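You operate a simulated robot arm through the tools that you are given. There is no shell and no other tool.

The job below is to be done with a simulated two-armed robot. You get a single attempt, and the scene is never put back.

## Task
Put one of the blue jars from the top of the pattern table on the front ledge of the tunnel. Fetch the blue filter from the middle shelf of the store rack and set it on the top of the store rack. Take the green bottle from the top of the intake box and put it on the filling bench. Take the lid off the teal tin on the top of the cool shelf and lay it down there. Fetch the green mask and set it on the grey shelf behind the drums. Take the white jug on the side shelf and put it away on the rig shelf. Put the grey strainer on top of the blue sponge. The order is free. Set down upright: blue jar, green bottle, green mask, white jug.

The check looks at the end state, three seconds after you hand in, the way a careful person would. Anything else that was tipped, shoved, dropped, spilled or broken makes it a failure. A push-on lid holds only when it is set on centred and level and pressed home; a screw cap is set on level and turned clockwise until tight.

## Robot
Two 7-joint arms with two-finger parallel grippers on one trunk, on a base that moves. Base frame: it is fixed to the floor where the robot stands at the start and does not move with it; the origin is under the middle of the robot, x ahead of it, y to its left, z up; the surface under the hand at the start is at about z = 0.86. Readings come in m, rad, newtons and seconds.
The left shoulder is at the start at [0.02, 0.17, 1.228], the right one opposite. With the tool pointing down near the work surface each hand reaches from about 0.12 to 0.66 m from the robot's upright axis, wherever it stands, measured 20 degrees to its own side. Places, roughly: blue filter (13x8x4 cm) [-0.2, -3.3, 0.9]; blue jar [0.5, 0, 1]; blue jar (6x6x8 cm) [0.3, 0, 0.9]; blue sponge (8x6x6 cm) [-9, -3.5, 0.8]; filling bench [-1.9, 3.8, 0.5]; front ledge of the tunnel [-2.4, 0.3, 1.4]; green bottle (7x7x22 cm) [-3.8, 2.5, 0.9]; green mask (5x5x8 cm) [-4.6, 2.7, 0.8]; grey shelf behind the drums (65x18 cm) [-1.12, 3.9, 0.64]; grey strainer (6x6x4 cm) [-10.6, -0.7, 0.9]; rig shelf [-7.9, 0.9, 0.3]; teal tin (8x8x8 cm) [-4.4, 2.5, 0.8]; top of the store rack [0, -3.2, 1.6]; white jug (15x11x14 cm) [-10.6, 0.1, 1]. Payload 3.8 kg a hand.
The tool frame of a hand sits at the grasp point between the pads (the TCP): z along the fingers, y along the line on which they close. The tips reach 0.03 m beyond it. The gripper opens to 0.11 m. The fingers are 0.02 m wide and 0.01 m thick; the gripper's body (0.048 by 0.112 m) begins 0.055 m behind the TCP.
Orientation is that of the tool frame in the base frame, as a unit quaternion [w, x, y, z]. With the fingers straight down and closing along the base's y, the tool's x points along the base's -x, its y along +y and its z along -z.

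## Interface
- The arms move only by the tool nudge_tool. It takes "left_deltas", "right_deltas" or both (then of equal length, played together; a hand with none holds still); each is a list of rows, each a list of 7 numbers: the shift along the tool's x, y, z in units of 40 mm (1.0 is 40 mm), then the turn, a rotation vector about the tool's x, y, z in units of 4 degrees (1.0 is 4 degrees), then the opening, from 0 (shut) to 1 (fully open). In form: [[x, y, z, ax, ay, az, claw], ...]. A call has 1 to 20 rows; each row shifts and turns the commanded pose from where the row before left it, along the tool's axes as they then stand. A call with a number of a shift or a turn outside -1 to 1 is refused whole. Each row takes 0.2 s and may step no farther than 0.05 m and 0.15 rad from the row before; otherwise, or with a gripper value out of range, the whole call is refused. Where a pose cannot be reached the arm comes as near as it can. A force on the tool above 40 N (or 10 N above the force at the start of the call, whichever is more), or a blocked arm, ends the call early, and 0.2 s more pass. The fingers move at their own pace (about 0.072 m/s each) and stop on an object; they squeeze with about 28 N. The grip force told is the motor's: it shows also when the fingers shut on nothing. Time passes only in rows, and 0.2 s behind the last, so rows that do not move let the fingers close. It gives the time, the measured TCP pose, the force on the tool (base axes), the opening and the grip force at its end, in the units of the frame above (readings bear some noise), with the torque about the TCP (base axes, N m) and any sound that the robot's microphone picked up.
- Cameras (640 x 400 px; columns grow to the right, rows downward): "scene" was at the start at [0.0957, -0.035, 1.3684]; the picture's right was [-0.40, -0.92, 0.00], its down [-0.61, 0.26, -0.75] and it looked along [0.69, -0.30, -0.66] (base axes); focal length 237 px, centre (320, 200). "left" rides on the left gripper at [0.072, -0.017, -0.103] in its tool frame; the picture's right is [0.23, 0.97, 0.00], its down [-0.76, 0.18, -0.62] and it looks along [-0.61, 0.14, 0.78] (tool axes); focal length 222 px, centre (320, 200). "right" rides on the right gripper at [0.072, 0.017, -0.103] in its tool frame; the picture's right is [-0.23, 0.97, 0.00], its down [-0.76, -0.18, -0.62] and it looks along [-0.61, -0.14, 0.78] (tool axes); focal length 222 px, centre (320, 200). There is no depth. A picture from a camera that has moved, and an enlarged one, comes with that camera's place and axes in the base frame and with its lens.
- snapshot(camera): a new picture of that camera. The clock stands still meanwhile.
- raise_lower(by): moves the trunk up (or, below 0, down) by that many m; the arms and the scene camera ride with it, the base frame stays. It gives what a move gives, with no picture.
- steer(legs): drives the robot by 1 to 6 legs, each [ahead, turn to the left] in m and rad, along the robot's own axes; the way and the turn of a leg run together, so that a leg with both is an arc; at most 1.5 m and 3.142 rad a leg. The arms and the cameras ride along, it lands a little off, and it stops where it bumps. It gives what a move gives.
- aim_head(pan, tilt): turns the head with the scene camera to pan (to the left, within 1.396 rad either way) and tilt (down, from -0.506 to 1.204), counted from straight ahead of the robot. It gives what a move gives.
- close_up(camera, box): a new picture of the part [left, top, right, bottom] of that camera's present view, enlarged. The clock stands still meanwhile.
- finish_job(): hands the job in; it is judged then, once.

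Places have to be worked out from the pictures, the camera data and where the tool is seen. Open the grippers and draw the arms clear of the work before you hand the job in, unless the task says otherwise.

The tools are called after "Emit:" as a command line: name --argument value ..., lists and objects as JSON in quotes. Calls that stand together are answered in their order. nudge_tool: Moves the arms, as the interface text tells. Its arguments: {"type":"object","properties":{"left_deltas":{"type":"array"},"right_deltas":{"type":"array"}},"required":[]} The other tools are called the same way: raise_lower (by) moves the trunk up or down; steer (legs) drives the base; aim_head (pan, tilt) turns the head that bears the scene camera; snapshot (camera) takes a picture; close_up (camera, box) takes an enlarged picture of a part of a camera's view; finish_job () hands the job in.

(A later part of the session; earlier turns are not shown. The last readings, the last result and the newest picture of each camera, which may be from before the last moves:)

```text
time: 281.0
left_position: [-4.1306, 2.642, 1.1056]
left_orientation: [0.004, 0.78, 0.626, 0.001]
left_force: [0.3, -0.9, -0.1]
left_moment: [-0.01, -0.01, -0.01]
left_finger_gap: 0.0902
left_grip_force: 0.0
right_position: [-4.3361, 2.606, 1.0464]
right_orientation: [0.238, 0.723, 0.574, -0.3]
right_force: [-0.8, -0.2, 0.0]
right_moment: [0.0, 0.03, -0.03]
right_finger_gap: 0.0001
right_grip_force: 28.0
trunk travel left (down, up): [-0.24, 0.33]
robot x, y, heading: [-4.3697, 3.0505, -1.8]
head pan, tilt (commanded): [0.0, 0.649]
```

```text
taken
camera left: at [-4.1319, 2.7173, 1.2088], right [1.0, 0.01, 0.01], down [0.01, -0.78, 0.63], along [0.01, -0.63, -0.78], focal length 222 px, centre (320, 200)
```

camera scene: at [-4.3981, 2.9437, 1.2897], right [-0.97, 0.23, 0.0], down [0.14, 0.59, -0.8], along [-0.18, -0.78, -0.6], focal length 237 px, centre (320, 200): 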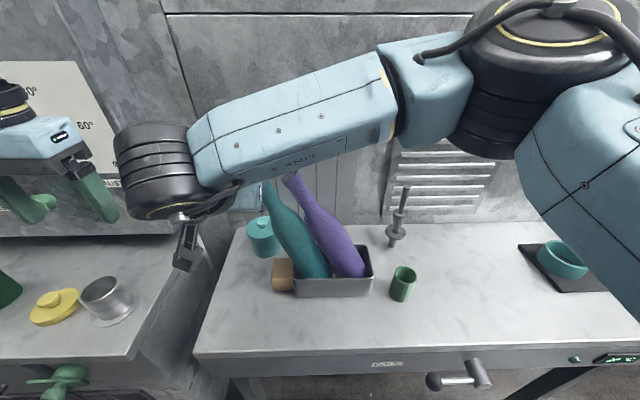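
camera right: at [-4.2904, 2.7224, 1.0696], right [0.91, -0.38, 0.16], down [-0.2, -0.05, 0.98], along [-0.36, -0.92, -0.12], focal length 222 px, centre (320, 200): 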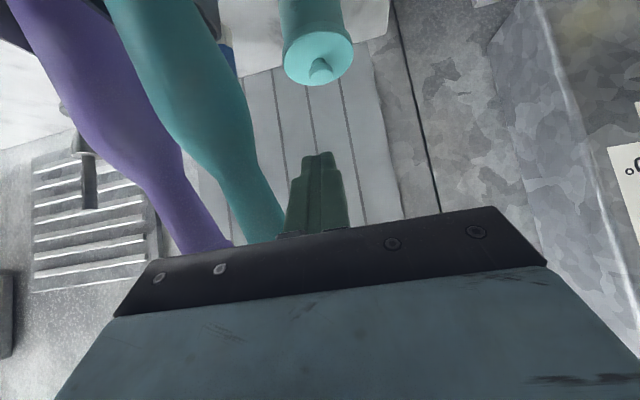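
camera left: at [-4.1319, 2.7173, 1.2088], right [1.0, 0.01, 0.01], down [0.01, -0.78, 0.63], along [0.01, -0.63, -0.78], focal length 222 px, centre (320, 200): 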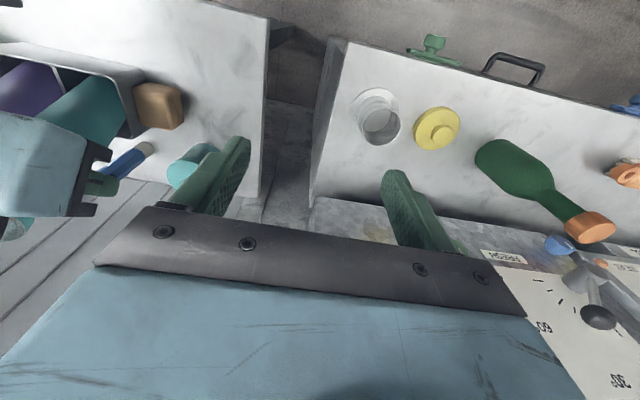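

The rod is left of the teal neck with ~2 cm gap, no contact. I push slowly to the right, 1 cm per step, 4 cm first.

Emit:
nudge_tool --right_deltas '[[0, -0.25, 0, 0, 0, 0, 0], [0, -0.25, 0, 0, 0, 0, 0], [0, -0.25, 0, 0, 0, 0, 0], [0, -0.25, 0, 0, 0, 0, 0], [0, 0, 0, 0, 0, 0, 0]]'

Emit:
snapshot --camera "right"

Emit:
close_up --camera "scene" --box '[200, 110, 420, 310]'

```text
time: 282.2
left_position: [-4.1294, 2.6416, 1.1061]
left_orientation: [0.003, 0.78, 0.626, 0.0]
left_force: [0.4, 0.3, 0.3]
left_moment: [-0.02, 0.0, -0.01]
left_finger_gap: 0.0899
left_grip_force: 0.1
right_position: [-4.3736, 2.614, 1.0475]
right_orientation: [0.237, 0.724, 0.574, -0.299]
right_force: [1.8, 0.4, -0.7]
right_moment: [0.02, -0.01, -0.01]
right_finger_gap: 0.0001
right_grip_force: 27.6
trunk travel left (down, up): [-0.24, 0.33]
robot x, y, heading: [-4.3683, 3.0537, -1.797]
head pan, tilt (commanded): [0.0, 0.649]
```

```text
taken
camera right: at [-4.3293, 2.7305, 1.0697], right [0.91, -0.38, 0.16], down [-0.2, -0.05, 0.98], along [-0.36, -0.92, -0.12], focal length 222 px, centre (320, 200)
```

right: 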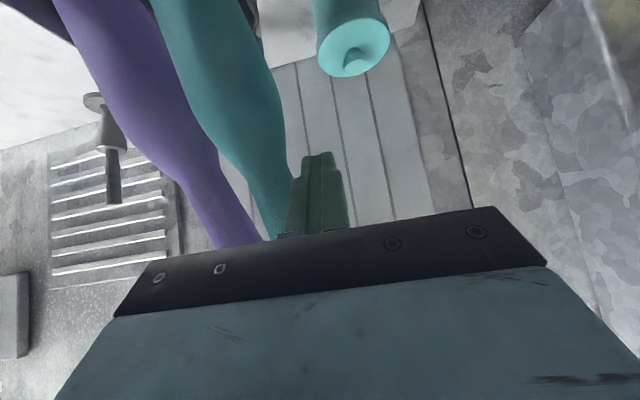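

```text
2.00 times, centred on (310, 210) of scene
camera zoom: at [-4.3979, 2.9437, 1.2897], right [-0.97, 0.23, 0.0], down [0.14, 0.59, -0.8], along [-0.18, -0.78, -0.6], focal length 474 px, centre (340, 180)
```

zoom: 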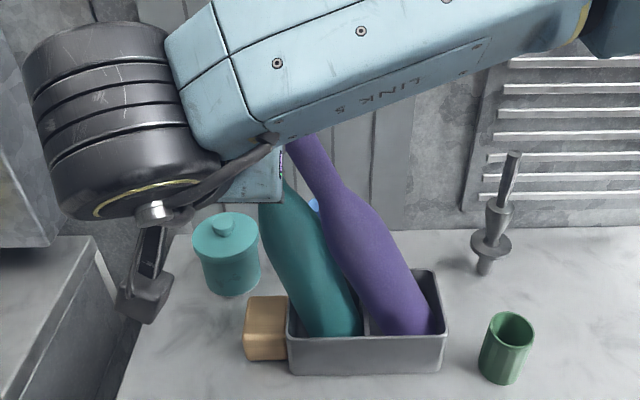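

The rod now touches the teal neck and the teal bottle is starting to right itself. Continue 4 cm more, slowly.

Emit:
nudge_tool --right_deltas '[[0, -0.2, 0, 0, 0, 0, 0], [0, -0.2, 0, 0, 0, 0, 0], [0, -0.2, 0, 0, 0, 0, 0], [0, -0.2, 0, 0, 0, 0, 0], [0, -0.2, 0, 0, 0, 0, 0], [0, 0, 0, 0, 0, 0, 0]]'

Emit:
snapshot --camera "right"

Emit:
close_up --camera "scene" --box '[200, 110, 420, 310]'

```text
time: 283.6
left_position: [-4.1285, 2.6416, 1.1061]
left_orientation: [0.004, 0.78, 0.626, 0.001]
left_force: [-0.4, -0.7, -0.7]
left_moment: [0.01, 0.0, -0.01]
left_finger_gap: 0.0901
left_grip_force: 0.1
right_position: [-4.413, 2.6231, 1.047]
right_orientation: [0.238, 0.724, 0.574, -0.3]
right_force: [0.1, 0.0, -0.2]
right_moment: [0.0, 0.0, 0.02]
right_finger_gap: 0.0003
right_grip_force: 27.8
trunk travel left (down, up): [-0.24, 0.33]
robot x, y, heading: [-4.3702, 3.0497, -1.801]
head pan, tilt (commanded): [0.0, 0.649]
```

```text
taken
camera right: at [-4.3677, 2.74, 1.0689], right [0.91, -0.38, 0.16], down [-0.2, -0.05, 0.98], along [-0.36, -0.92, -0.12], focal length 222 px, centre (320, 200)
```

right: 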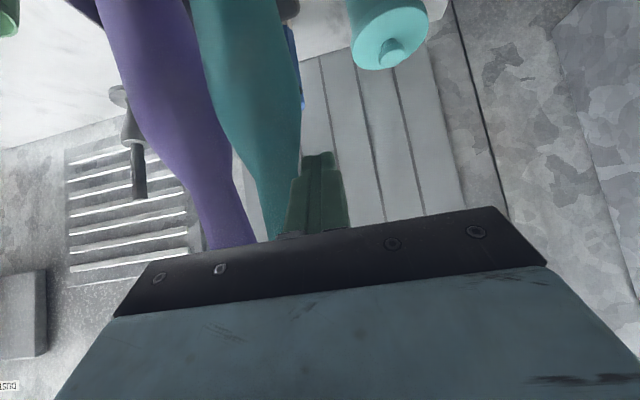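

```text
2.00 times, centred on (310, 210) of scene
camera zoom: at [-4.398, 2.9437, 1.2897], right [-0.97, 0.23, 0.0], down [0.14, 0.59, -0.8], along [-0.18, -0.78, -0.6], focal length 474 px, centre (340, 180)
```

zoom: 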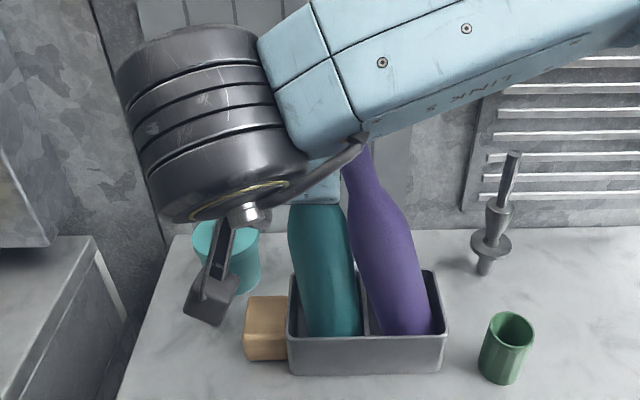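

Teal is nearly upright and purple is following. Another ~1.8 cm, gently.

Emit:
nudge_tool --right_deltas '[[0, -0.15, 0, 0, 0, 0, 0], [0, -0.15, 0, 0, 0, 0, 0], [0, -0.15, 0, 0, 0, 0, 0], [0, 0, 0, 0, 0, 0, 0], [0, 0, 0, 0, 0, 0, 0]]'

Emit:
snapshot --camera "right"

Emit:
close_up --camera "scene" --box '[200, 110, 420, 310]'

```text
time: 284.8
left_position: [-4.1286, 2.6422, 1.1053]
left_orientation: [0.004, 0.78, 0.626, 0.001]
left_force: [0.0, 0.1, -0.2]
left_moment: [0.06, 0.05, 0.0]
left_finger_gap: 0.0901
left_grip_force: 0.0
right_position: [-4.4295, 2.6278, 1.0474]
right_orientation: [0.238, 0.724, 0.574, -0.3]
right_force: [-0.5, 0.4, -0.1]
right_moment: [-0.01, 0.02, 0.03]
right_finger_gap: 0.0001
right_grip_force: 28.0
trunk travel left (down, up): [-0.24, 0.33]
robot x, y, heading: [-4.3716, 3.0522, -1.796]
head pan, tilt (commanded): [0.0, 0.649]
```

```text
taken
camera right: at [-4.3853, 2.7437, 1.0697], right [0.91, -0.38, 0.16], down [-0.2, -0.05, 0.98], along [-0.36, -0.92, -0.12], focal length 222 px, centre (320, 200)
```

right: 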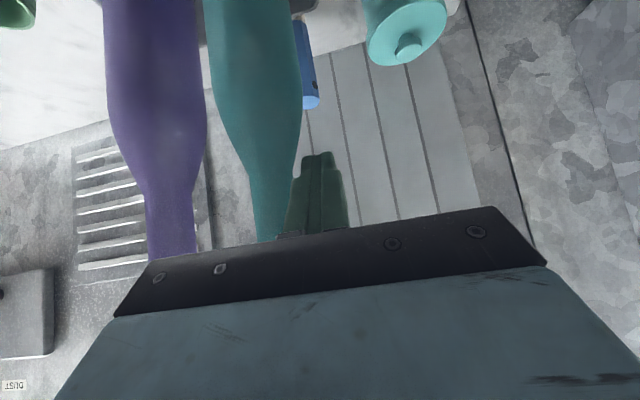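

```text
2.00 times, centred on (310, 210) of scene
camera zoom: at [-4.3981, 2.9437, 1.2897], right [-0.97, 0.23, 0.0], down [0.14, 0.59, -0.8], along [-0.18, -0.78, -0.6], focal length 474 px, centre (340, 180)
```

zoom: 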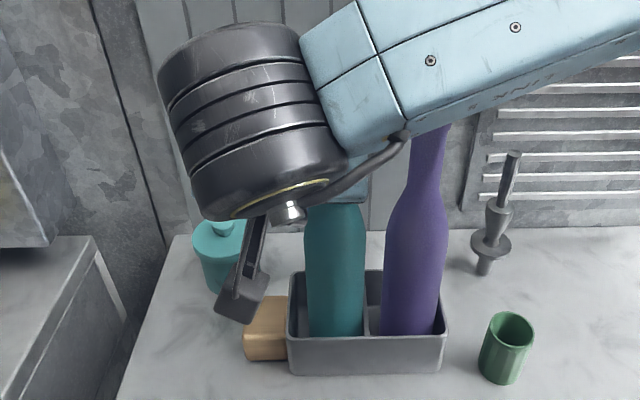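

Both bottles stand upright again. I withdraw the right hand: a little left, straight up, then back to the right over their tops.

Emit:
nudge_tool --right_deltas '[[0, 0.4, 0, 0, 0, 0, 0], [0, 0.6, 0, 0, 0, 0, 0], [0, 0.6, 0, 0, 0, 0, 0], [-0.7, 0, -0.7, 0, 0, 0, 0], [-0.7, 0, -0.7, 0, 0, 0, 0], [-0.7, 0, -0.7, 0, 0, 0, 0], [-0.7, 0, -0.7, 0, 0, 0, 0], [-0.7, 0, -0.7, 0, 0, 0, 0]]'

Emit:
snapshot --camera "scene"

```text
time: 286.6
left_position: [-4.1305, 2.6423, 1.1058]
left_orientation: [0.003, 0.78, 0.626, 0.001]
left_force: [0.2, 0.7, 0.3]
left_moment: [0.03, 0.03, -0.01]
left_finger_gap: 0.0901
left_grip_force: 0.0
right_position: [-4.3661, 2.6138, 1.2476]
right_orientation: [0.239, 0.723, 0.575, -0.3]
right_force: [-0.4, -0.2, -0.5]
right_moment: [0.01, 0.02, -0.01]
right_finger_gap: 0.0
right_grip_force: 28.2
trunk travel left (down, up): [-0.24, 0.33]
robot x, y, heading: [-4.3691, 3.0496, -1.799]
head pan, tilt (commanded): [0.0, 0.649]
```

```text
taken
camera scene: at [-4.398, 2.9441, 1.2898], right [-0.97, 0.23, 0.0], down [0.14, 0.59, -0.8], along [-0.18, -0.78, -0.6], focal length 237 px, centre (320, 200)
```

scene: 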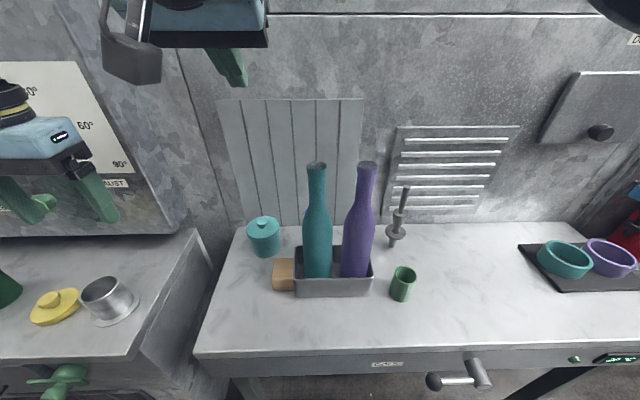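

Both bottles stand upright again in their slots. Now I return the right hand to the right side at height, and back the robot up 8 cm.

Emit:
nudge_tool --right_deltas '[[0, -0.9, 0, 0, 0, 0, 0], [0, -0.9, 0, 0, 0, 0, 0], [0, -0.9, 0, 0, 0, 0, 0], [0, -0.9, 0, 0, 0, 0, 0], [0, -0.9, 0, 0, 0, 0, 0], [0, -0.9, 0, 0, 0, 0, 0], [0, -0.9, 0, 0, 0, 0, 0], [0, -0.9, 0, 0, 0, 0, 0], [0, -0.9, 0, 0, 0, 0, 0], [0, -0.9, 0, 0, 0, 0, 0.8]]'

Emit:
steer --legs '[[-0.08, 0.0]]'

Emit:
snapshot --camera "scene"

Emit:
close_up --camera "scene" --box '[200, 140, 400, 320]'

```text
time: 288.8
left_position: [-4.1305, 2.6419, 1.1064]
left_orientation: [0.003, 0.78, 0.626, 0.001]
left_force: [0.5, -0.5, 0.8]
left_moment: [-0.02, -0.03, 0.0]
left_finger_gap: 0.0905
left_grip_force: 0.2
right_position: [-4.7212, 2.6939, 1.2442]
right_orientation: [0.239, 0.723, 0.574, -0.301]
right_force: [-0.3, -0.6, -0.4]
right_moment: [-0.02, 0.01, 0.0]
right_finger_gap: 0.0536
right_grip_force: 0.1
trunk travel left (down, up): [-0.24, 0.33]
robot x, y, heading: [-4.3728, 3.0509, -1.795]
head pan, tilt (commanded): [0.0, 0.649]
```

```text
time: 289.8
left_position: [-4.1124, 2.7189, 1.1055]
left_orientation: [0.004, 0.78, 0.626, 0.0]
left_force: [0.0, 0.9, 0.0]
left_moment: [-0.03, -0.01, -0.01]
left_finger_gap: 0.0901
left_grip_force: 0.1
right_position: [-4.7035, 2.7719, 1.245]
right_orientation: [0.238, 0.723, 0.574, -0.3]
right_force: [-1.0, 0.0, 0.0]
right_moment: [0.03, -0.02, 0.01]
right_finger_gap: 0.0878
right_grip_force: 0.0
trunk travel left (down, up): [-0.24, 0.33]
robot x, y, heading: [-4.3529, 3.1276, -1.795]
head pan, tilt (commanded): [0.0, 0.649]
```

```text
taken
camera scene: at [-4.3802, 3.0214, 1.2898], right [-0.97, 0.23, 0.0], down [0.14, 0.59, -0.8], along [-0.18, -0.78, -0.6], focal length 237 px, centre (320, 200)
```

scene: 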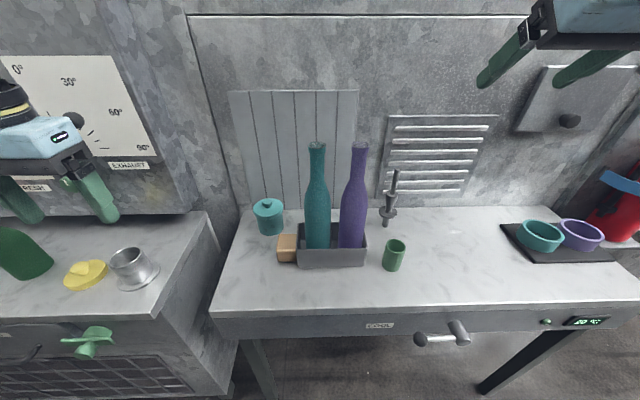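

```text
2.22 times, centred on (300, 230) of scene
camera zoom: at [-4.3802, 3.0214, 1.2898], right [-0.97, 0.23, 0.0], down [0.14, 0.59, -0.8], along [-0.18, -0.78, -0.6], focal length 527 px, centre (364, 133)
```

zoom: 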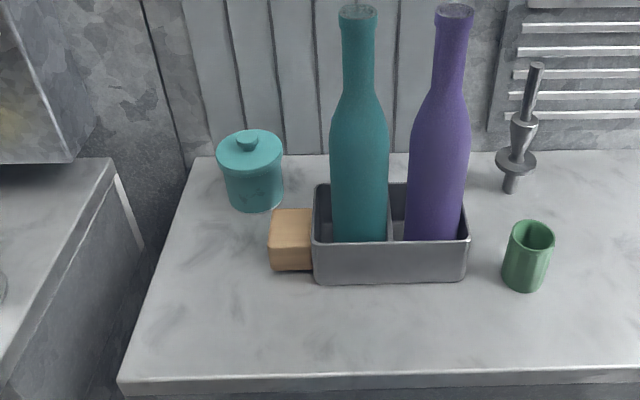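

Scene is back in order. Now the left hand goes over the lid again (same place as before) and descends to grip the upper rim.

Emit:
nudge_tool --left_deltas '[[-0.93, -0.66, 0, 0, 0, 0, 1], [-0.93, -0.66, 0, 0, 0, 0, 1], [-0.93, -0.66, 0, 0, 0, 0, 1], [-0.93, -0.66, 0, 0, 0, 0, 1], [-0.93, -0.66, 0, 0, 0, 0, 1], [-0.93, -0.66, 0, 0, 0, 0, 1], [-0.93, -0.66, 0, 0, 0, 0, 1], [0, 0, 0.9, 0, 0, 0, 1], [0, 0, 0.9, 0, 0, 0, 1], [0, 0, 0.9, 0, 0, 0, 1], [0, 0, 0.9, 0, 0, 0, 1], [0, 0, 0, 0, 0, 0, 1]]'

Emit:
snapshot --camera "left"

Emit:
snapshot --camera "scene"

```text
time: 292.4
left_position: [-4.3462, 2.5031, 0.964]
left_orientation: [0.004, 0.78, 0.625, 0.001]
left_force: [0.6, 0.1, 0.2]
left_moment: [0.02, 0.02, 0.04]
left_finger_gap: 0.1103
left_grip_force: 0.0
right_position: [-4.7023, 2.7716, 1.245]
right_orientation: [0.239, 0.723, 0.575, -0.3]
right_force: [-0.3, 0.0, -0.4]
right_moment: [0.0, -0.01, 0.01]
right_finger_gap: 0.088
right_grip_force: 0.0
trunk travel left (down, up): [-0.24, 0.33]
robot x, y, heading: [-4.3542, 3.1289, -1.802]
head pan, tilt (commanded): [0.0, 0.649]
```

```text
taken
camera left: at [-4.3488, 2.5785, 1.0655], right [1.0, 0.01, 0.01], down [0.0, -0.78, 0.63], along [0.01, -0.63, -0.78], focal length 222 px, centre (320, 200)
```

left: 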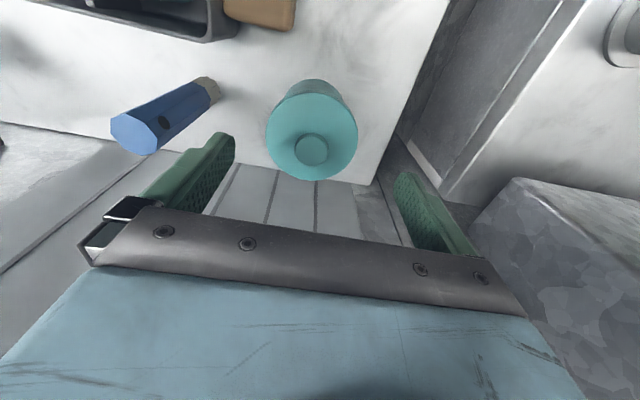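

```text
taken
camera scene: at [-4.3803, 3.0205, 1.2898], right [-0.97, 0.23, 0.0], down [0.14, 0.59, -0.8], along [-0.18, -0.78, -0.6], focal length 237 px, centre (320, 200)
```

scene: 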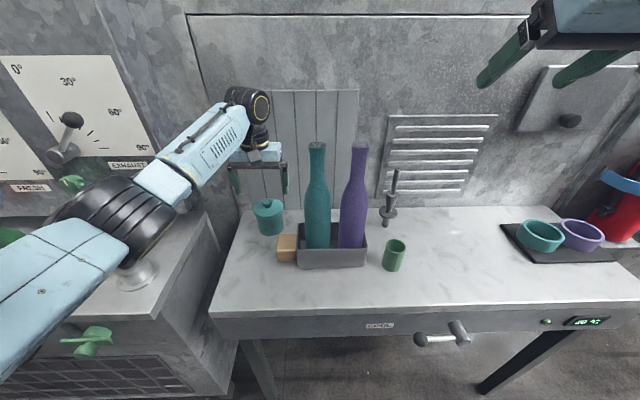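

Lid centre is 8 mm to the right of the TCP; I correct it, descend 7 cm and close on the upper rim.

Emit:
nudge_tool --left_deltas '[[0, -0.2, 0, 0, 0, 0, 1], [0, 0, 0.5, 0, 0, 0, 1], [0, 0, 0.5, 0, 0, 0, 1], [0, 0, 0.5, 0, 0, 0, 1], [0, 0, 0.25, 0, 0, 0, 1], [0, 0, 0, 0, 0, 0, 0.7], [0, 0, 0, 0, 0, 0, 0.4], [0, 0, 0, 0, 0, 0, 0.3], [0, 0, 0, 0, 0, 0, 0.3]]'

Emit:
snapshot --camera "left"

```text
time: 294.4
left_position: [-4.353, 2.5049, 0.8915]
left_orientation: [0.004, 0.78, 0.626, 0.001]
left_force: [0.9, 0.3, -1.5]
left_moment: [-0.03, -0.04, 0.03]
left_finger_gap: 0.0766
left_grip_force: 28.0
right_position: [-4.7021, 2.7706, 1.2451]
right_orientation: [0.238, 0.723, 0.575, -0.299]
right_force: [-0.2, -0.2, -0.5]
right_moment: [0.0, -0.02, 0.03]
right_finger_gap: 0.0879
right_grip_force: 0.0
trunk travel left (down, up): [-0.24, 0.33]
robot x, y, heading: [-4.353, 3.1249, -1.795]
head pan, tilt (commanded): [0.0, 0.649]
```

```text
taken
camera left: at [-4.3567, 2.5801, 0.9948], right [1.0, 0.01, 0.01], down [0.0, -0.78, 0.63], along [0.01, -0.63, -0.78], focal length 222 px, centre (320, 200)
```

left: 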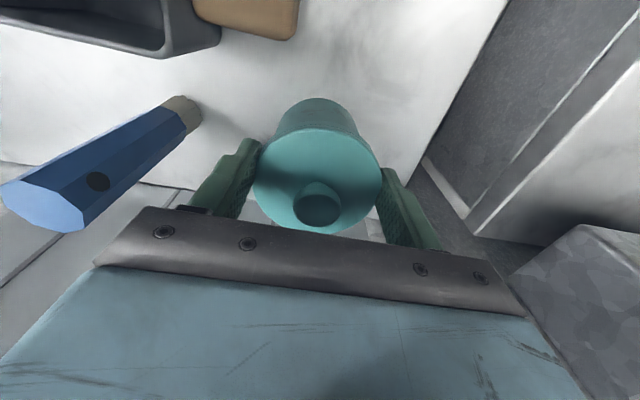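

Gripped again. I lift the tin 2.5 cm by its lid, move it 2 cm left and 17 cm toward me to the free front-left area of the shelf (clear of the block), where the right hand can hold its body.

Emit:
nudge_tool --left_deltas '[[0, 0, -0.2, 0, 0, 0, 0.3], [0, 0, -0.2, 0, 0, 0, 0.3], [0, 0, -0.22, 0, 0, 0, 0.3], [0, 0.25, 0, 0, 0, 0, 0.3], [0, 0.25, 0, 0, 0, 0, 0.3], [0.5, 0, 0, 0, 0, 0, 0.3], [0.5, 0, 0, 0, 0, 0, 0.3], [0.5, 0, 0, 0, 0, 0, 0.3], [0.5, 0, 0, 0, 0, 0, 0.3], [0.5, 0, 0, 0, 0, 0, 0.3], [0.5, 0, 0, 0, 0, 0, 0.3], [0.5, 0, 0, 0, 0, 0, 0.3], [0.5, 0, 0, 0, 0, 0, 0.3], [0.2, 0, 0, 0, 0, 0, 0.3], [0, 0, 0, 0, 0, 0, 0.3]]'

Emit:
snapshot --camera "scene"

Emit:
snapshot --camera "left"

```text
time: 297.6
left_position: [-4.3, 2.6648, 0.915]
left_orientation: [0.004, 0.78, 0.626, 0.001]
left_force: [-0.7, -0.9, -2.9]
left_moment: [0.04, 0.02, -0.01]
left_finger_gap: 0.0767
left_grip_force: 28.2
right_position: [-4.703, 2.7698, 1.2443]
right_orientation: [0.238, 0.724, 0.574, -0.3]
right_force: [-0.2, -0.8, 0.3]
right_moment: [0.02, 0.02, 0.01]
right_finger_gap: 0.088
right_grip_force: 0.0
trunk travel left (down, up): [-0.24, 0.33]
robot x, y, heading: [-4.3543, 3.1263, -1.796]
head pan, tilt (commanded): [0.0, 0.649]
```

```text
taken
camera scene: at [-4.3804, 3.0202, 1.2897], right [-0.97, 0.23, 0.0], down [0.14, 0.59, -0.8], along [-0.18, -0.78, -0.6], focal length 237 px, centre (320, 200)
```

scene: 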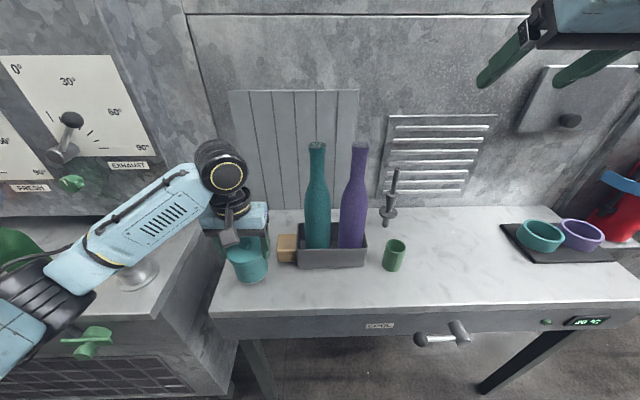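

```text
taken
camera left: at [-4.302, 2.7396, 1.0196], right [1.0, 0.01, 0.01], down [0.0, -0.78, 0.63], along [0.01, -0.63, -0.78], focal length 222 px, centre (320, 200)
```

left: 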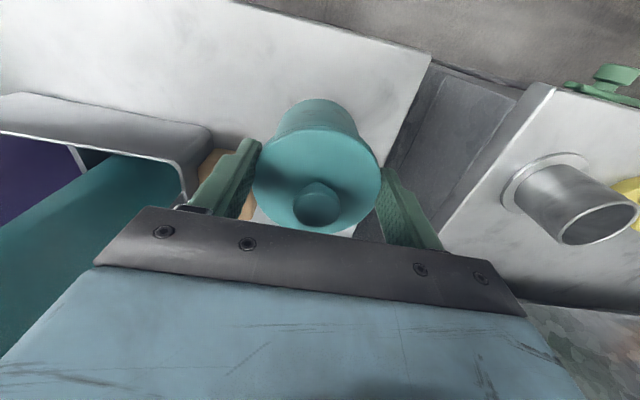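

The tin hangs level at the free spot (2.3 cm above the shelf). Now the right hand comes down on the right side in front of the shelf objects, to z≈0.935, then I check before moving it left.

Emit:
nudge_tool --right_deltas '[[0.83, 0, 0.53, 0, 0, 0, 1], [0.83, 0, 0.53, 0, 0, 0, 1], [0.83, 0, 0.53, 0, 0, 0, 1], [0.83, 0, 0.53, 0, 0, 0, 1], [0.83, 0, 0.53, 0, 0, 0, 1], [0.83, 0, 0.53, 0, 0, 0, 1], [0.83, 0, 0.53, 0, 0, 0, 1], [0.83, 0, 0.53, 0, 0, 0, 1], [0, 0, 0, 0, 0, 0, 1]]'

Emit:
snapshot --camera "scene"

Emit:
snapshot --camera "right"

```text
time: 299.6
left_position: [-4.3004, 2.6645, 0.9172]
left_orientation: [0.005, 0.779, 0.627, 0.001]
left_force: [-0.3, 0.6, -3.1]
left_moment: [0.06, -0.03, 0.02]
left_finger_gap: 0.0767
left_grip_force: 28.5
right_position: [-4.6957, 2.8022, 0.9405]
right_orientation: [0.238, 0.724, 0.574, -0.3]
right_force: [0.4, 0.1, 0.5]
right_moment: [-0.02, -0.02, -0.02]
right_finger_gap: 0.1098
right_grip_force: 0.1
right hand out of reach, approached as far as the arm can: row 5, 6, 7
trunk travel left (down, up): [-0.24, 0.33]
robot x, y, heading: [-4.354, 3.129, -1.797]
head pan, tilt (commanded): [0.0, 0.649]
```

```text
taken
camera scene: at [-4.3804, 3.0201, 1.2897], right [-0.97, 0.23, 0.0], down [0.14, 0.59, -0.8], along [-0.18, -0.78, -0.6], focal length 237 px, centre (320, 200)
```

scene: 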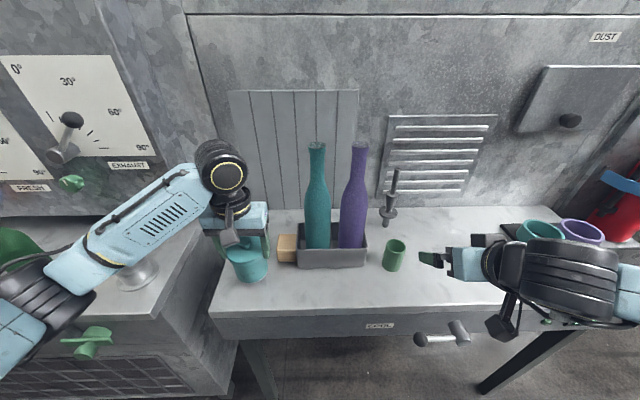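

```text
taken
camera right: at [-4.651, 2.919, 0.9623], right [0.91, -0.38, 0.16], down [-0.2, -0.05, 0.98], along [-0.36, -0.92, -0.12], focal length 222 px, centre (320, 200)
```

right: 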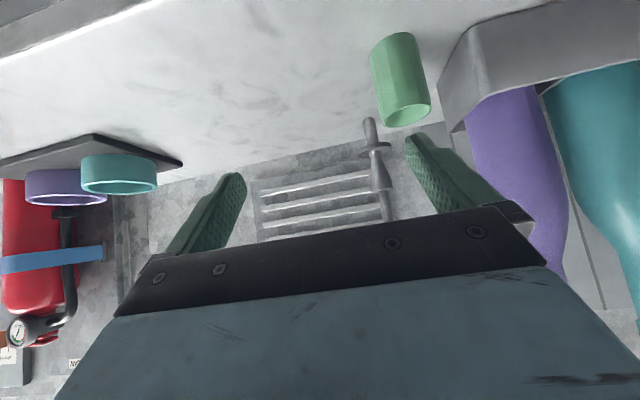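

The right hand's near-reach limit leaves too little room, so I'll do it in the air: raise the tin 8 cm and forward 7 cm with the left hand, while the right hand rises and flattens its pitch to 25°.

Emit:
nudge_tool --left_deltas '[[0, 0, -0.5, 0, 0, 0, 0.3], [0, 0, -0.5, 0, 0, 0, 0.3], [0, 0, -0.5, 0, 0, 0, 0.3], [0, 0, -0.5, 0, 0, 0, 0.3], [-0.6, 0, 0, 0, 0, 0, 0.3], [-0.6, 0, 0, 0, 0, 0, 0.3], [-0.6, 0, 0, 0, 0, 0, 0.3], [0, 0, 0, 0, 0, 0, 0.3]]' --right_deltas '[[-0.45, 0, -0.45, 0, 0, 0, 1], [-0.45, 0, -0.45, 0, 0, 0, 1], [0, 0, 0, 0, -1, 0, 1], [0, 0, 0, 0, -1, 0, 1], [0, 0, 0, 0, -1, 0, 1], [0, 0, 0, 0, -1, 0, 1], [0, 0, 0, 0, -1, 0, 1], [0, 0, 0, 0, 0, 0, 1]]'

Emit:
snapshot --camera "scene"

Emit:
snapshot --camera "left"

```text
time: 301.4
left_position: [-4.3172, 2.5945, 0.9948]
left_orientation: [0.003, 0.78, 0.625, 0.001]
left_force: [-0.6, 0.0, -3.1]
left_moment: [0.03, -0.01, 0.0]
left_finger_gap: 0.0766
left_grip_force: 28.0
right_position: [-4.7043, 2.7718, 0.9885]
right_orientation: [0.313, 0.676, 0.543, -0.389]
right_force: [-0.4, -0.3, 0.4]
right_moment: [-0.02, 0.02, 0.0]
right_finger_gap: 0.1101
right_grip_force: 0.0
right hand out of reach, approached as far as the arm can: row 1, 2, 3, 4, 5, 6, 7
trunk travel left (down, up): [-0.24, 0.33]
robot x, y, heading: [-4.3544, 3.128, -1.801]
head pan, tilt (commanded): [0.0, 0.649]
```

```text
taken
camera scene: at [-4.3803, 3.0203, 1.2897], right [-0.97, 0.23, 0.0], down [0.14, 0.59, -0.8], along [-0.18, -0.78, -0.6], focal length 237 px, centre (320, 200)
```

scene: 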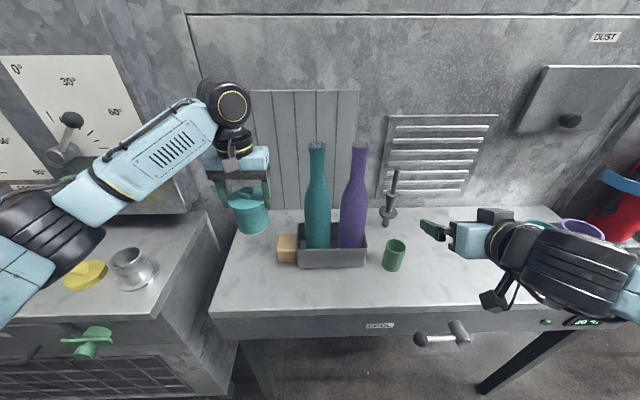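

```text
taken
camera left: at [-4.3186, 2.6699, 1.0985], right [1.0, 0.01, 0.01], down [0.0, -0.78, 0.63], along [0.01, -0.63, -0.78], focal length 222 px, centre (320, 200)
```

left: 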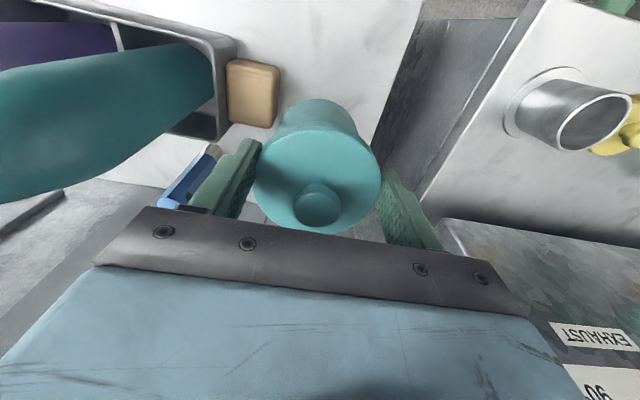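

Tin is held at [-4.317,2.595], body centre z≈0.933. The right hand (pitch 25°, F≈0.43) has ~2 cm clearance in front of tin and ~4 cm to the bottles. I move it left in two stages.

Emit:
nudge_tool --right_deltas '[[0, 0.94, 0, 0, 0, 0, 1], [0, 0.94, 0, 0, 0, 0, 1], [0, 0.94, 0, 0, 0, 0, 1], [0, 0.94, 0, 0, 0, 0, 1], [0, 0.94, 0, 0, 0, 0, 1], [0, 0.94, 0, 0, 0, 0, 1], [0, 0, 0, 0, 0, 0, 1]]'

Emit:
snapshot --camera "scene"

Emit:
snapshot --camera "right"

```text
time: 303.0
left_position: [-4.3171, 2.5947, 0.9953]
left_orientation: [0.004, 0.78, 0.626, 0.001]
left_force: [-0.3, 0.6, -2.2]
left_moment: [0.03, -0.01, 0.05]
left_finger_gap: 0.0767
left_grip_force: 28.5
right_position: [-4.4851, 2.7209, 0.987]
right_orientation: [0.313, 0.676, 0.542, -0.388]
right_force: [0.9, -0.3, -0.2]
right_moment: [0.04, 0.01, -0.02]
right_finger_gap: 0.1099
right_grip_force: 0.0
trunk travel left (down, up): [-0.24, 0.33]
robot x, y, heading: [-4.3542, 3.1245, -1.8]
head pan, tilt (commanded): [0.0, 0.649]
```

```text
taken
camera scene: at [-4.3808, 3.0203, 1.2897], right [-0.97, 0.23, 0.0], down [0.14, 0.59, -0.8], along [-0.18, -0.78, -0.6], focal length 237 px, centre (320, 200)
```

scene: 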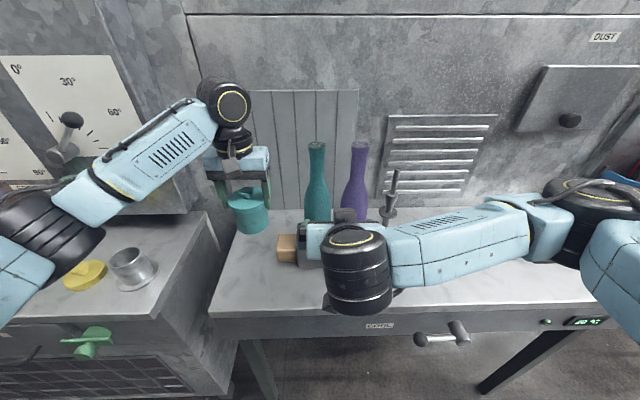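

```text
taken
camera right: at [-4.4411, 2.839, 0.9775], right [0.93, -0.32, 0.2], down [-0.14, 0.19, 0.97], along [-0.35, -0.93, 0.13], focal length 222 px, centre (320, 200)
```

right: 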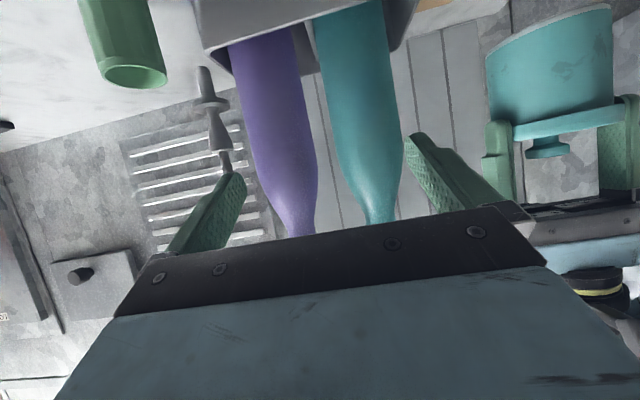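

Clear so far; the right camera shows the tin in the left hand. I move the remaining 0.19 m left in front of it.

Emit:
nudge_tool --right_deltas '[[0, 0.95, 0, 0, 0, 0, 1], [0, 0.95, 0, 0, 0, 0, 1], [0, 0.95, 0, 0, 0, 0, 1], [0, 0.95, 0, 0, 0, 0, 1], [0, 0.95, 0, 0, 0, 0, 1], [0, 0, 0, 0, 0, 0, 1]]'

Emit:
snapshot --camera "scene"

Emit:
snapshot --camera "right"

Emit:
snapshot --camera "left"

```text
time: 304.4
left_position: [-4.3164, 2.5946, 0.9952]
left_orientation: [0.003, 0.78, 0.626, 0.001]
left_force: [-0.4, -0.1, -2.5]
left_moment: [0.03, -0.02, -0.01]
left_finger_gap: 0.0767
left_grip_force: 27.3
right_position: [-4.3005, 2.6833, 0.9877]
right_orientation: [0.312, 0.677, 0.543, -0.387]
right_force: [-1.1, -0.3, 0.5]
right_moment: [0.0, 0.01, 0.0]
right_finger_gap: 0.1099
right_grip_force: 0.2
trunk travel left (down, up): [-0.24, 0.33]
robot x, y, heading: [-4.3547, 3.1273, -1.802]
head pan, tilt (commanded): [0.0, 0.649]
```

```text
taken
camera scene: at [-4.3809, 3.0201, 1.2897], right [-0.97, 0.23, 0.0], down [0.14, 0.59, -0.8], along [-0.18, -0.78, -0.6], focal length 237 px, centre (320, 200)
```

scene: 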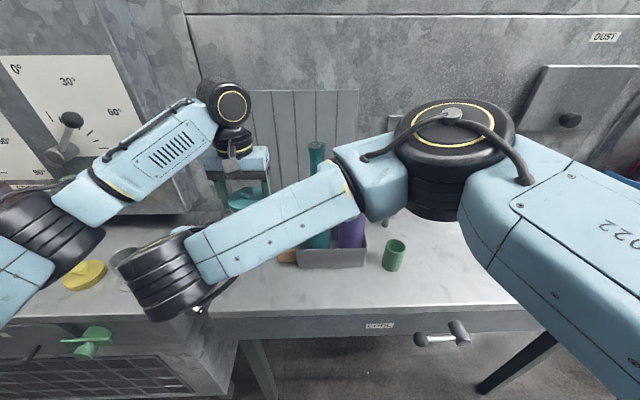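

```text
taken
camera right: at [-4.2556, 2.8019, 0.9783], right [0.93, -0.32, 0.2], down [-0.14, 0.19, 0.97], along [-0.35, -0.93, 0.13], focal length 222 px, centre (320, 200)
```

right: 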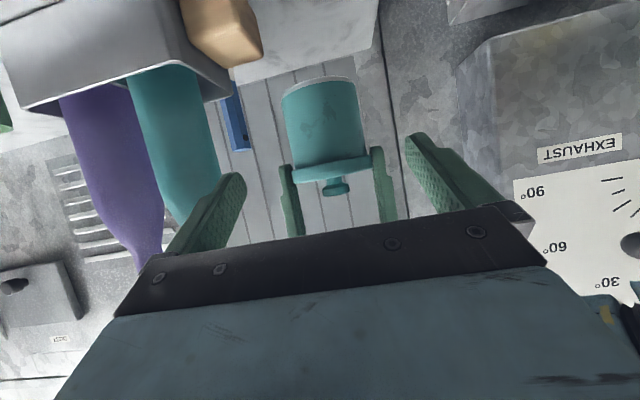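

```text
taken
camera left: at [-4.319, 2.6699, 1.0984], right [1.0, 0.01, 0.01], down [0.0, -0.78, 0.63], along [0.01, -0.63, -0.78], focal length 222 px, centre (320, 200)
```

left: 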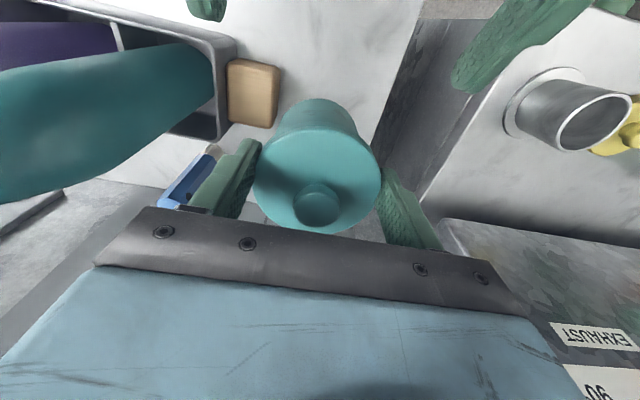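

The tin is centred between the right-hand fingers. I advance 9 cm along the fingers (under the left fingertips) so the pads reach the tin's body, then close.

Emit:
nudge_tool --right_deltas '[[0.27, 0.06, 0.4, 0, 0, 0, 1], [0, 0.05, 0.6, 0, 0, 0, 1], [0, 0, 0.6, 0, 0, 0, 1], [0, 0, 0.64, 0, 0, 0, 1], [0, 0, 0, 0, 0, 0, 1]]'

Emit:
snapshot --camera "right"

Emit:
snapshot --camera "left"

```text
time: 305.6
left_position: [-4.316, 2.5947, 0.996]
left_orientation: [0.003, 0.78, 0.626, 0.001]
left_force: [-0.2, 0.9, -2.3]
left_moment: [-0.01, -0.04, -0.01]
left_finger_gap: 0.0765
left_grip_force: 27.6
right_position: [-4.3104, 2.6109, 0.9325]
right_orientation: [0.312, 0.676, 0.543, -0.388]
right_force: [-0.5, 0.7, -0.4]
right_moment: [0.02, -0.01, -0.01]
right_finger_gap: 0.1099
right_grip_force: 0.1
trunk travel left (down, up): [-0.24, 0.33]
robot x, y, heading: [-4.355, 3.1275, -1.798]
head pan, tilt (commanded): [0.0, 0.649]
```

```text
taken
camera right: at [-4.2669, 2.7295, 0.9231], right [0.93, -0.32, 0.2], down [-0.14, 0.19, 0.97], along [-0.35, -0.93, 0.13], focal length 222 px, centre (320, 200)
```

right: 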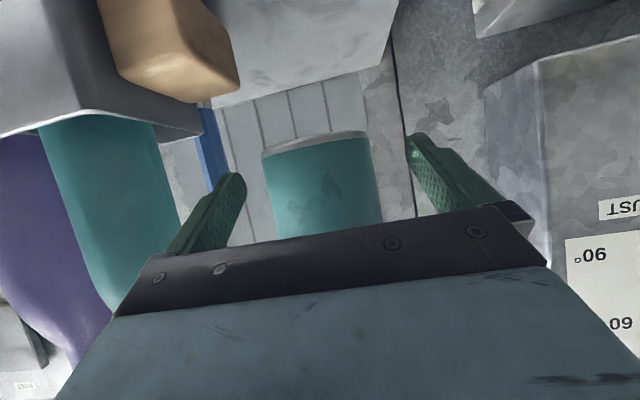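

```text
taken
camera left: at [-4.3186, 2.67, 1.0984], right [1.0, 0.01, 0.01], down [0.0, -0.78, 0.63], along [0.01, -0.63, -0.78], focal length 222 px, centre (320, 200)
```

left: 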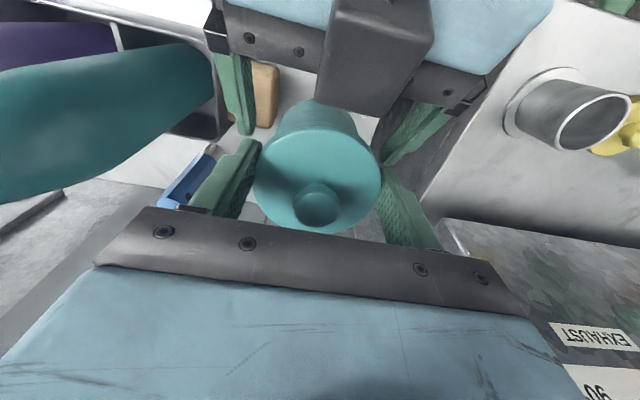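

The right fingers are on both sides of the tin's body, below the left fingertips, no contact forces. I close the right hand on the body.

Emit:
nudge_tool --right_deltas '[[0, 0, 0, 0, 0, 0, 0.75], [0, 0, 0, 0, 0, 0, 0.5], [0, 0, 0, 0, 0, 0, 0.3], [0, 0, 0, 0, 0, 0, 0.3], [0, 0, 0, 0, 0, 0, 0.3]]'

Emit:
snapshot --camera "right"

Emit:
snapshot --camera "left"

```text
time: 306.8
left_position: [-4.3155, 2.5938, 0.9949]
left_orientation: [0.004, 0.78, 0.626, 0.001]
left_force: [2.9, -1.1, 0.8]
left_moment: [-0.05, -0.18, 0.02]
left_finger_gap: 0.077
left_grip_force: 28.4
right_position: [-4.3112, 2.6106, 0.9328]
right_orientation: [0.312, 0.677, 0.543, -0.388]
right_force: [-4.4, 0.8, -1.8]
right_moment: [0.11, -0.09, -0.1]
right_finger_gap: 0.0754
right_grip_force: 28.1
trunk travel left (down, up): [-0.24, 0.33]
robot x, y, heading: [-4.352, 3.1255, -1.796]
head pan, tilt (commanded): [0.0, 0.649]
heard: snap
```

```text
taken
camera right: at [-4.2671, 2.7296, 0.923], right [0.93, -0.32, 0.2], down [-0.14, 0.19, 0.97], along [-0.35, -0.93, 0.13], focal length 222 px, centre (320, 200)
```

right: 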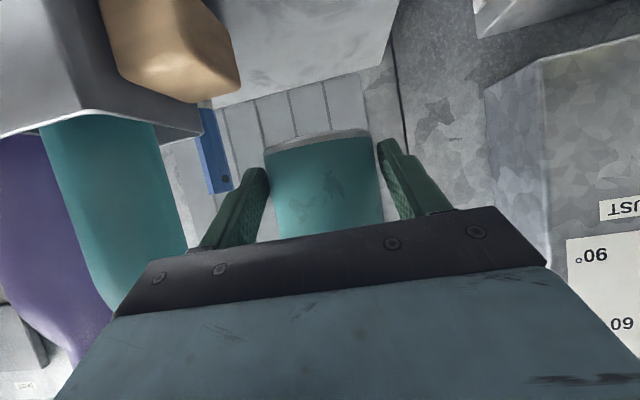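

```text
taken
camera left: at [-4.3184, 2.6698, 1.0985], right [1.0, 0.01, 0.01], down [0.0, -0.78, 0.63], along [0.01, -0.63, -0.78], focal length 222 px, centre (320, 200)
```

left: 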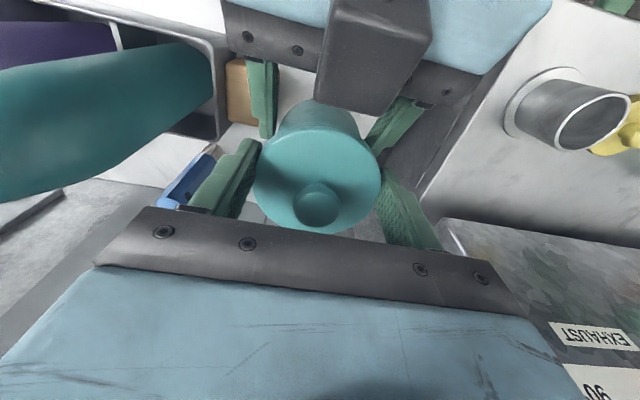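

I heard a "snap" – the lid let go as the body was gripped. Both hands hold; now the left pulls up slowly 2 cm while the right stays still.

Emit:
nudge_tool --left_deltas '[[0, 0, -0.1, 0, 0, 0, 0.3], [0, 0, -0.1, 0, 0, 0, 0.3], [0, 0, -0.1, 0, 0, 0, 0.3], [0, 0, -0.1, 0, 0, 0, 0.3], [0, 0, -0.1, 0, 0, 0, 0.3]]'

Emit:
snapshot --camera "left"

Emit:
snapshot --camera "right"

```text
time: 308.0
left_position: [-4.3173, 2.5956, 1.0165]
left_orientation: [0.004, 0.78, 0.625, 0.0]
left_force: [0.4, -0.1, -1.0]
left_moment: [0.01, -0.04, -0.01]
left_finger_gap: 0.0766
left_grip_force: 28.6
right_position: [-4.3114, 2.6121, 0.9321]
right_orientation: [0.314, 0.675, 0.545, -0.387]
right_force: [1.2, -0.1, -0.3]
right_moment: [0.06, -0.04, 0.03]
right_finger_gap: 0.0754
right_grip_force: 27.9
trunk travel left (down, up): [-0.24, 0.33]
robot x, y, heading: [-4.3518, 3.1277, -1.803]
head pan, tilt (commanded): [0.0, 0.649]
```

```text
taken
camera left: at [-4.3188, 2.6704, 1.1192], right [1.0, 0.01, 0.01], down [0.0, -0.78, 0.63], along [0.01, -0.63, -0.78], focal length 222 px, centre (320, 200)
```

left: 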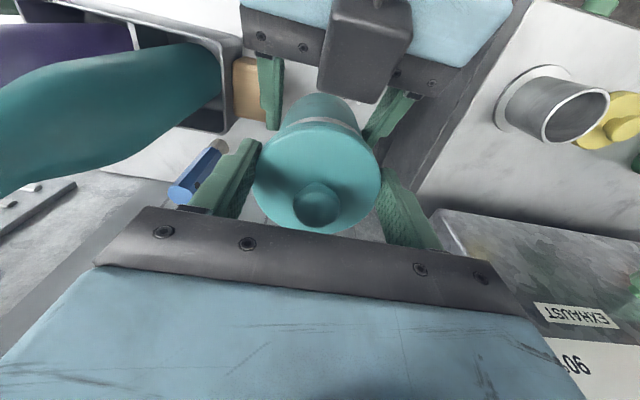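

```text
taken
camera right: at [-4.2667, 2.7299, 0.9231], right [0.93, -0.32, 0.2], down [-0.14, 0.19, 0.97], along [-0.35, -0.93, 0.13], focal length 222 px, centre (320, 200)
```

right: 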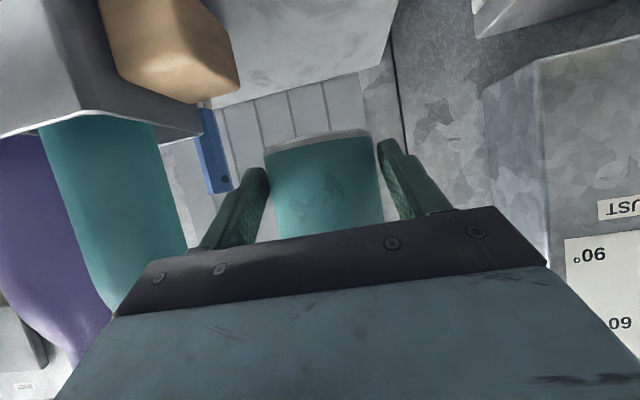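

The lid is off: a gap shows under it and the left load dropped to ~1 N. The left hand lifts the lid well clear and moves it left; the right keeps holding the tin level.

Emit:
nudge_tool --left_deltas '[[0, 0, -0.6, 0, 0, 0, 0.3], [0, 0, -0.9, 0, 0, 0, 0.3], [0, 0, -0.9, 0, 0, 0, 0.3], [0, 0.9, 0, 0, 0, 0, 0.3], [0, 0.9, 0, 0, 0, 0, 0.3], [0, 0.9, 0, 0, 0, 0, 0.3], [0, 0.9, 0, 0, 0, 0, 0.3], [0, 0, 0, 0, 0, 0, 0.3]]'

Emit:
snapshot --camera "scene"

Emit:
snapshot --camera "right"

```text
time: 309.8
left_position: [-4.1773, 2.5666, 1.1146]
left_orientation: [0.004, 0.781, 0.625, 0.002]
left_force: [0.4, -0.5, -0.3]
left_moment: [0.0, 0.04, -0.01]
left_finger_gap: 0.0766
left_grip_force: 28.4
right_position: [-4.3105, 2.6112, 0.933]
right_orientation: [0.312, 0.677, 0.543, -0.388]
right_force: [0.6, -0.7, 0.2]
right_moment: [0.04, -0.02, 0.01]
right_finger_gap: 0.0752
right_grip_force: 28.3
trunk travel left (down, up): [-0.24, 0.33]
robot x, y, heading: [-4.3495, 3.1267, -1.797]
head pan, tilt (commanded): [0.0, 0.649]
```

```text
taken
camera scene: at [-4.3807, 3.0201, 1.2897], right [-0.97, 0.23, 0.0], down [0.14, 0.59, -0.8], along [-0.18, -0.78, -0.6], focal length 237 px, centre (320, 200)
```

scene: 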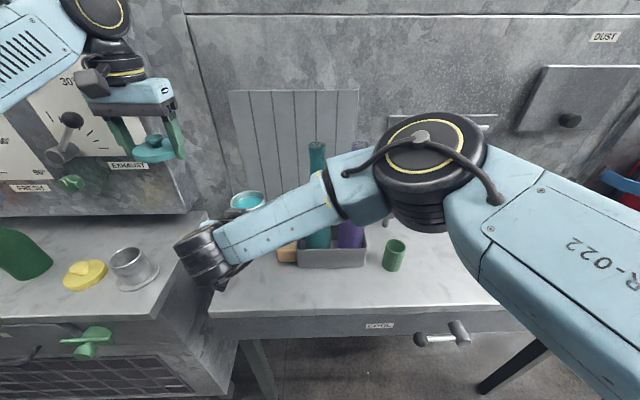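

```text
taken
camera right: at [-4.2672, 2.7296, 0.9232], right [0.93, -0.32, 0.2], down [-0.14, 0.19, 0.97], along [-0.35, -0.93, 0.13], focal length 222 px, centre (320, 200)
```

right: 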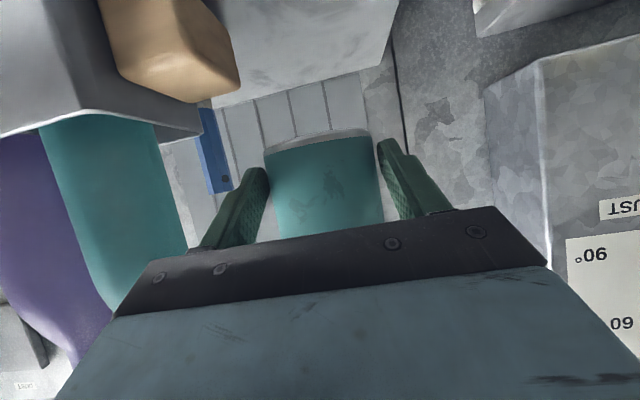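

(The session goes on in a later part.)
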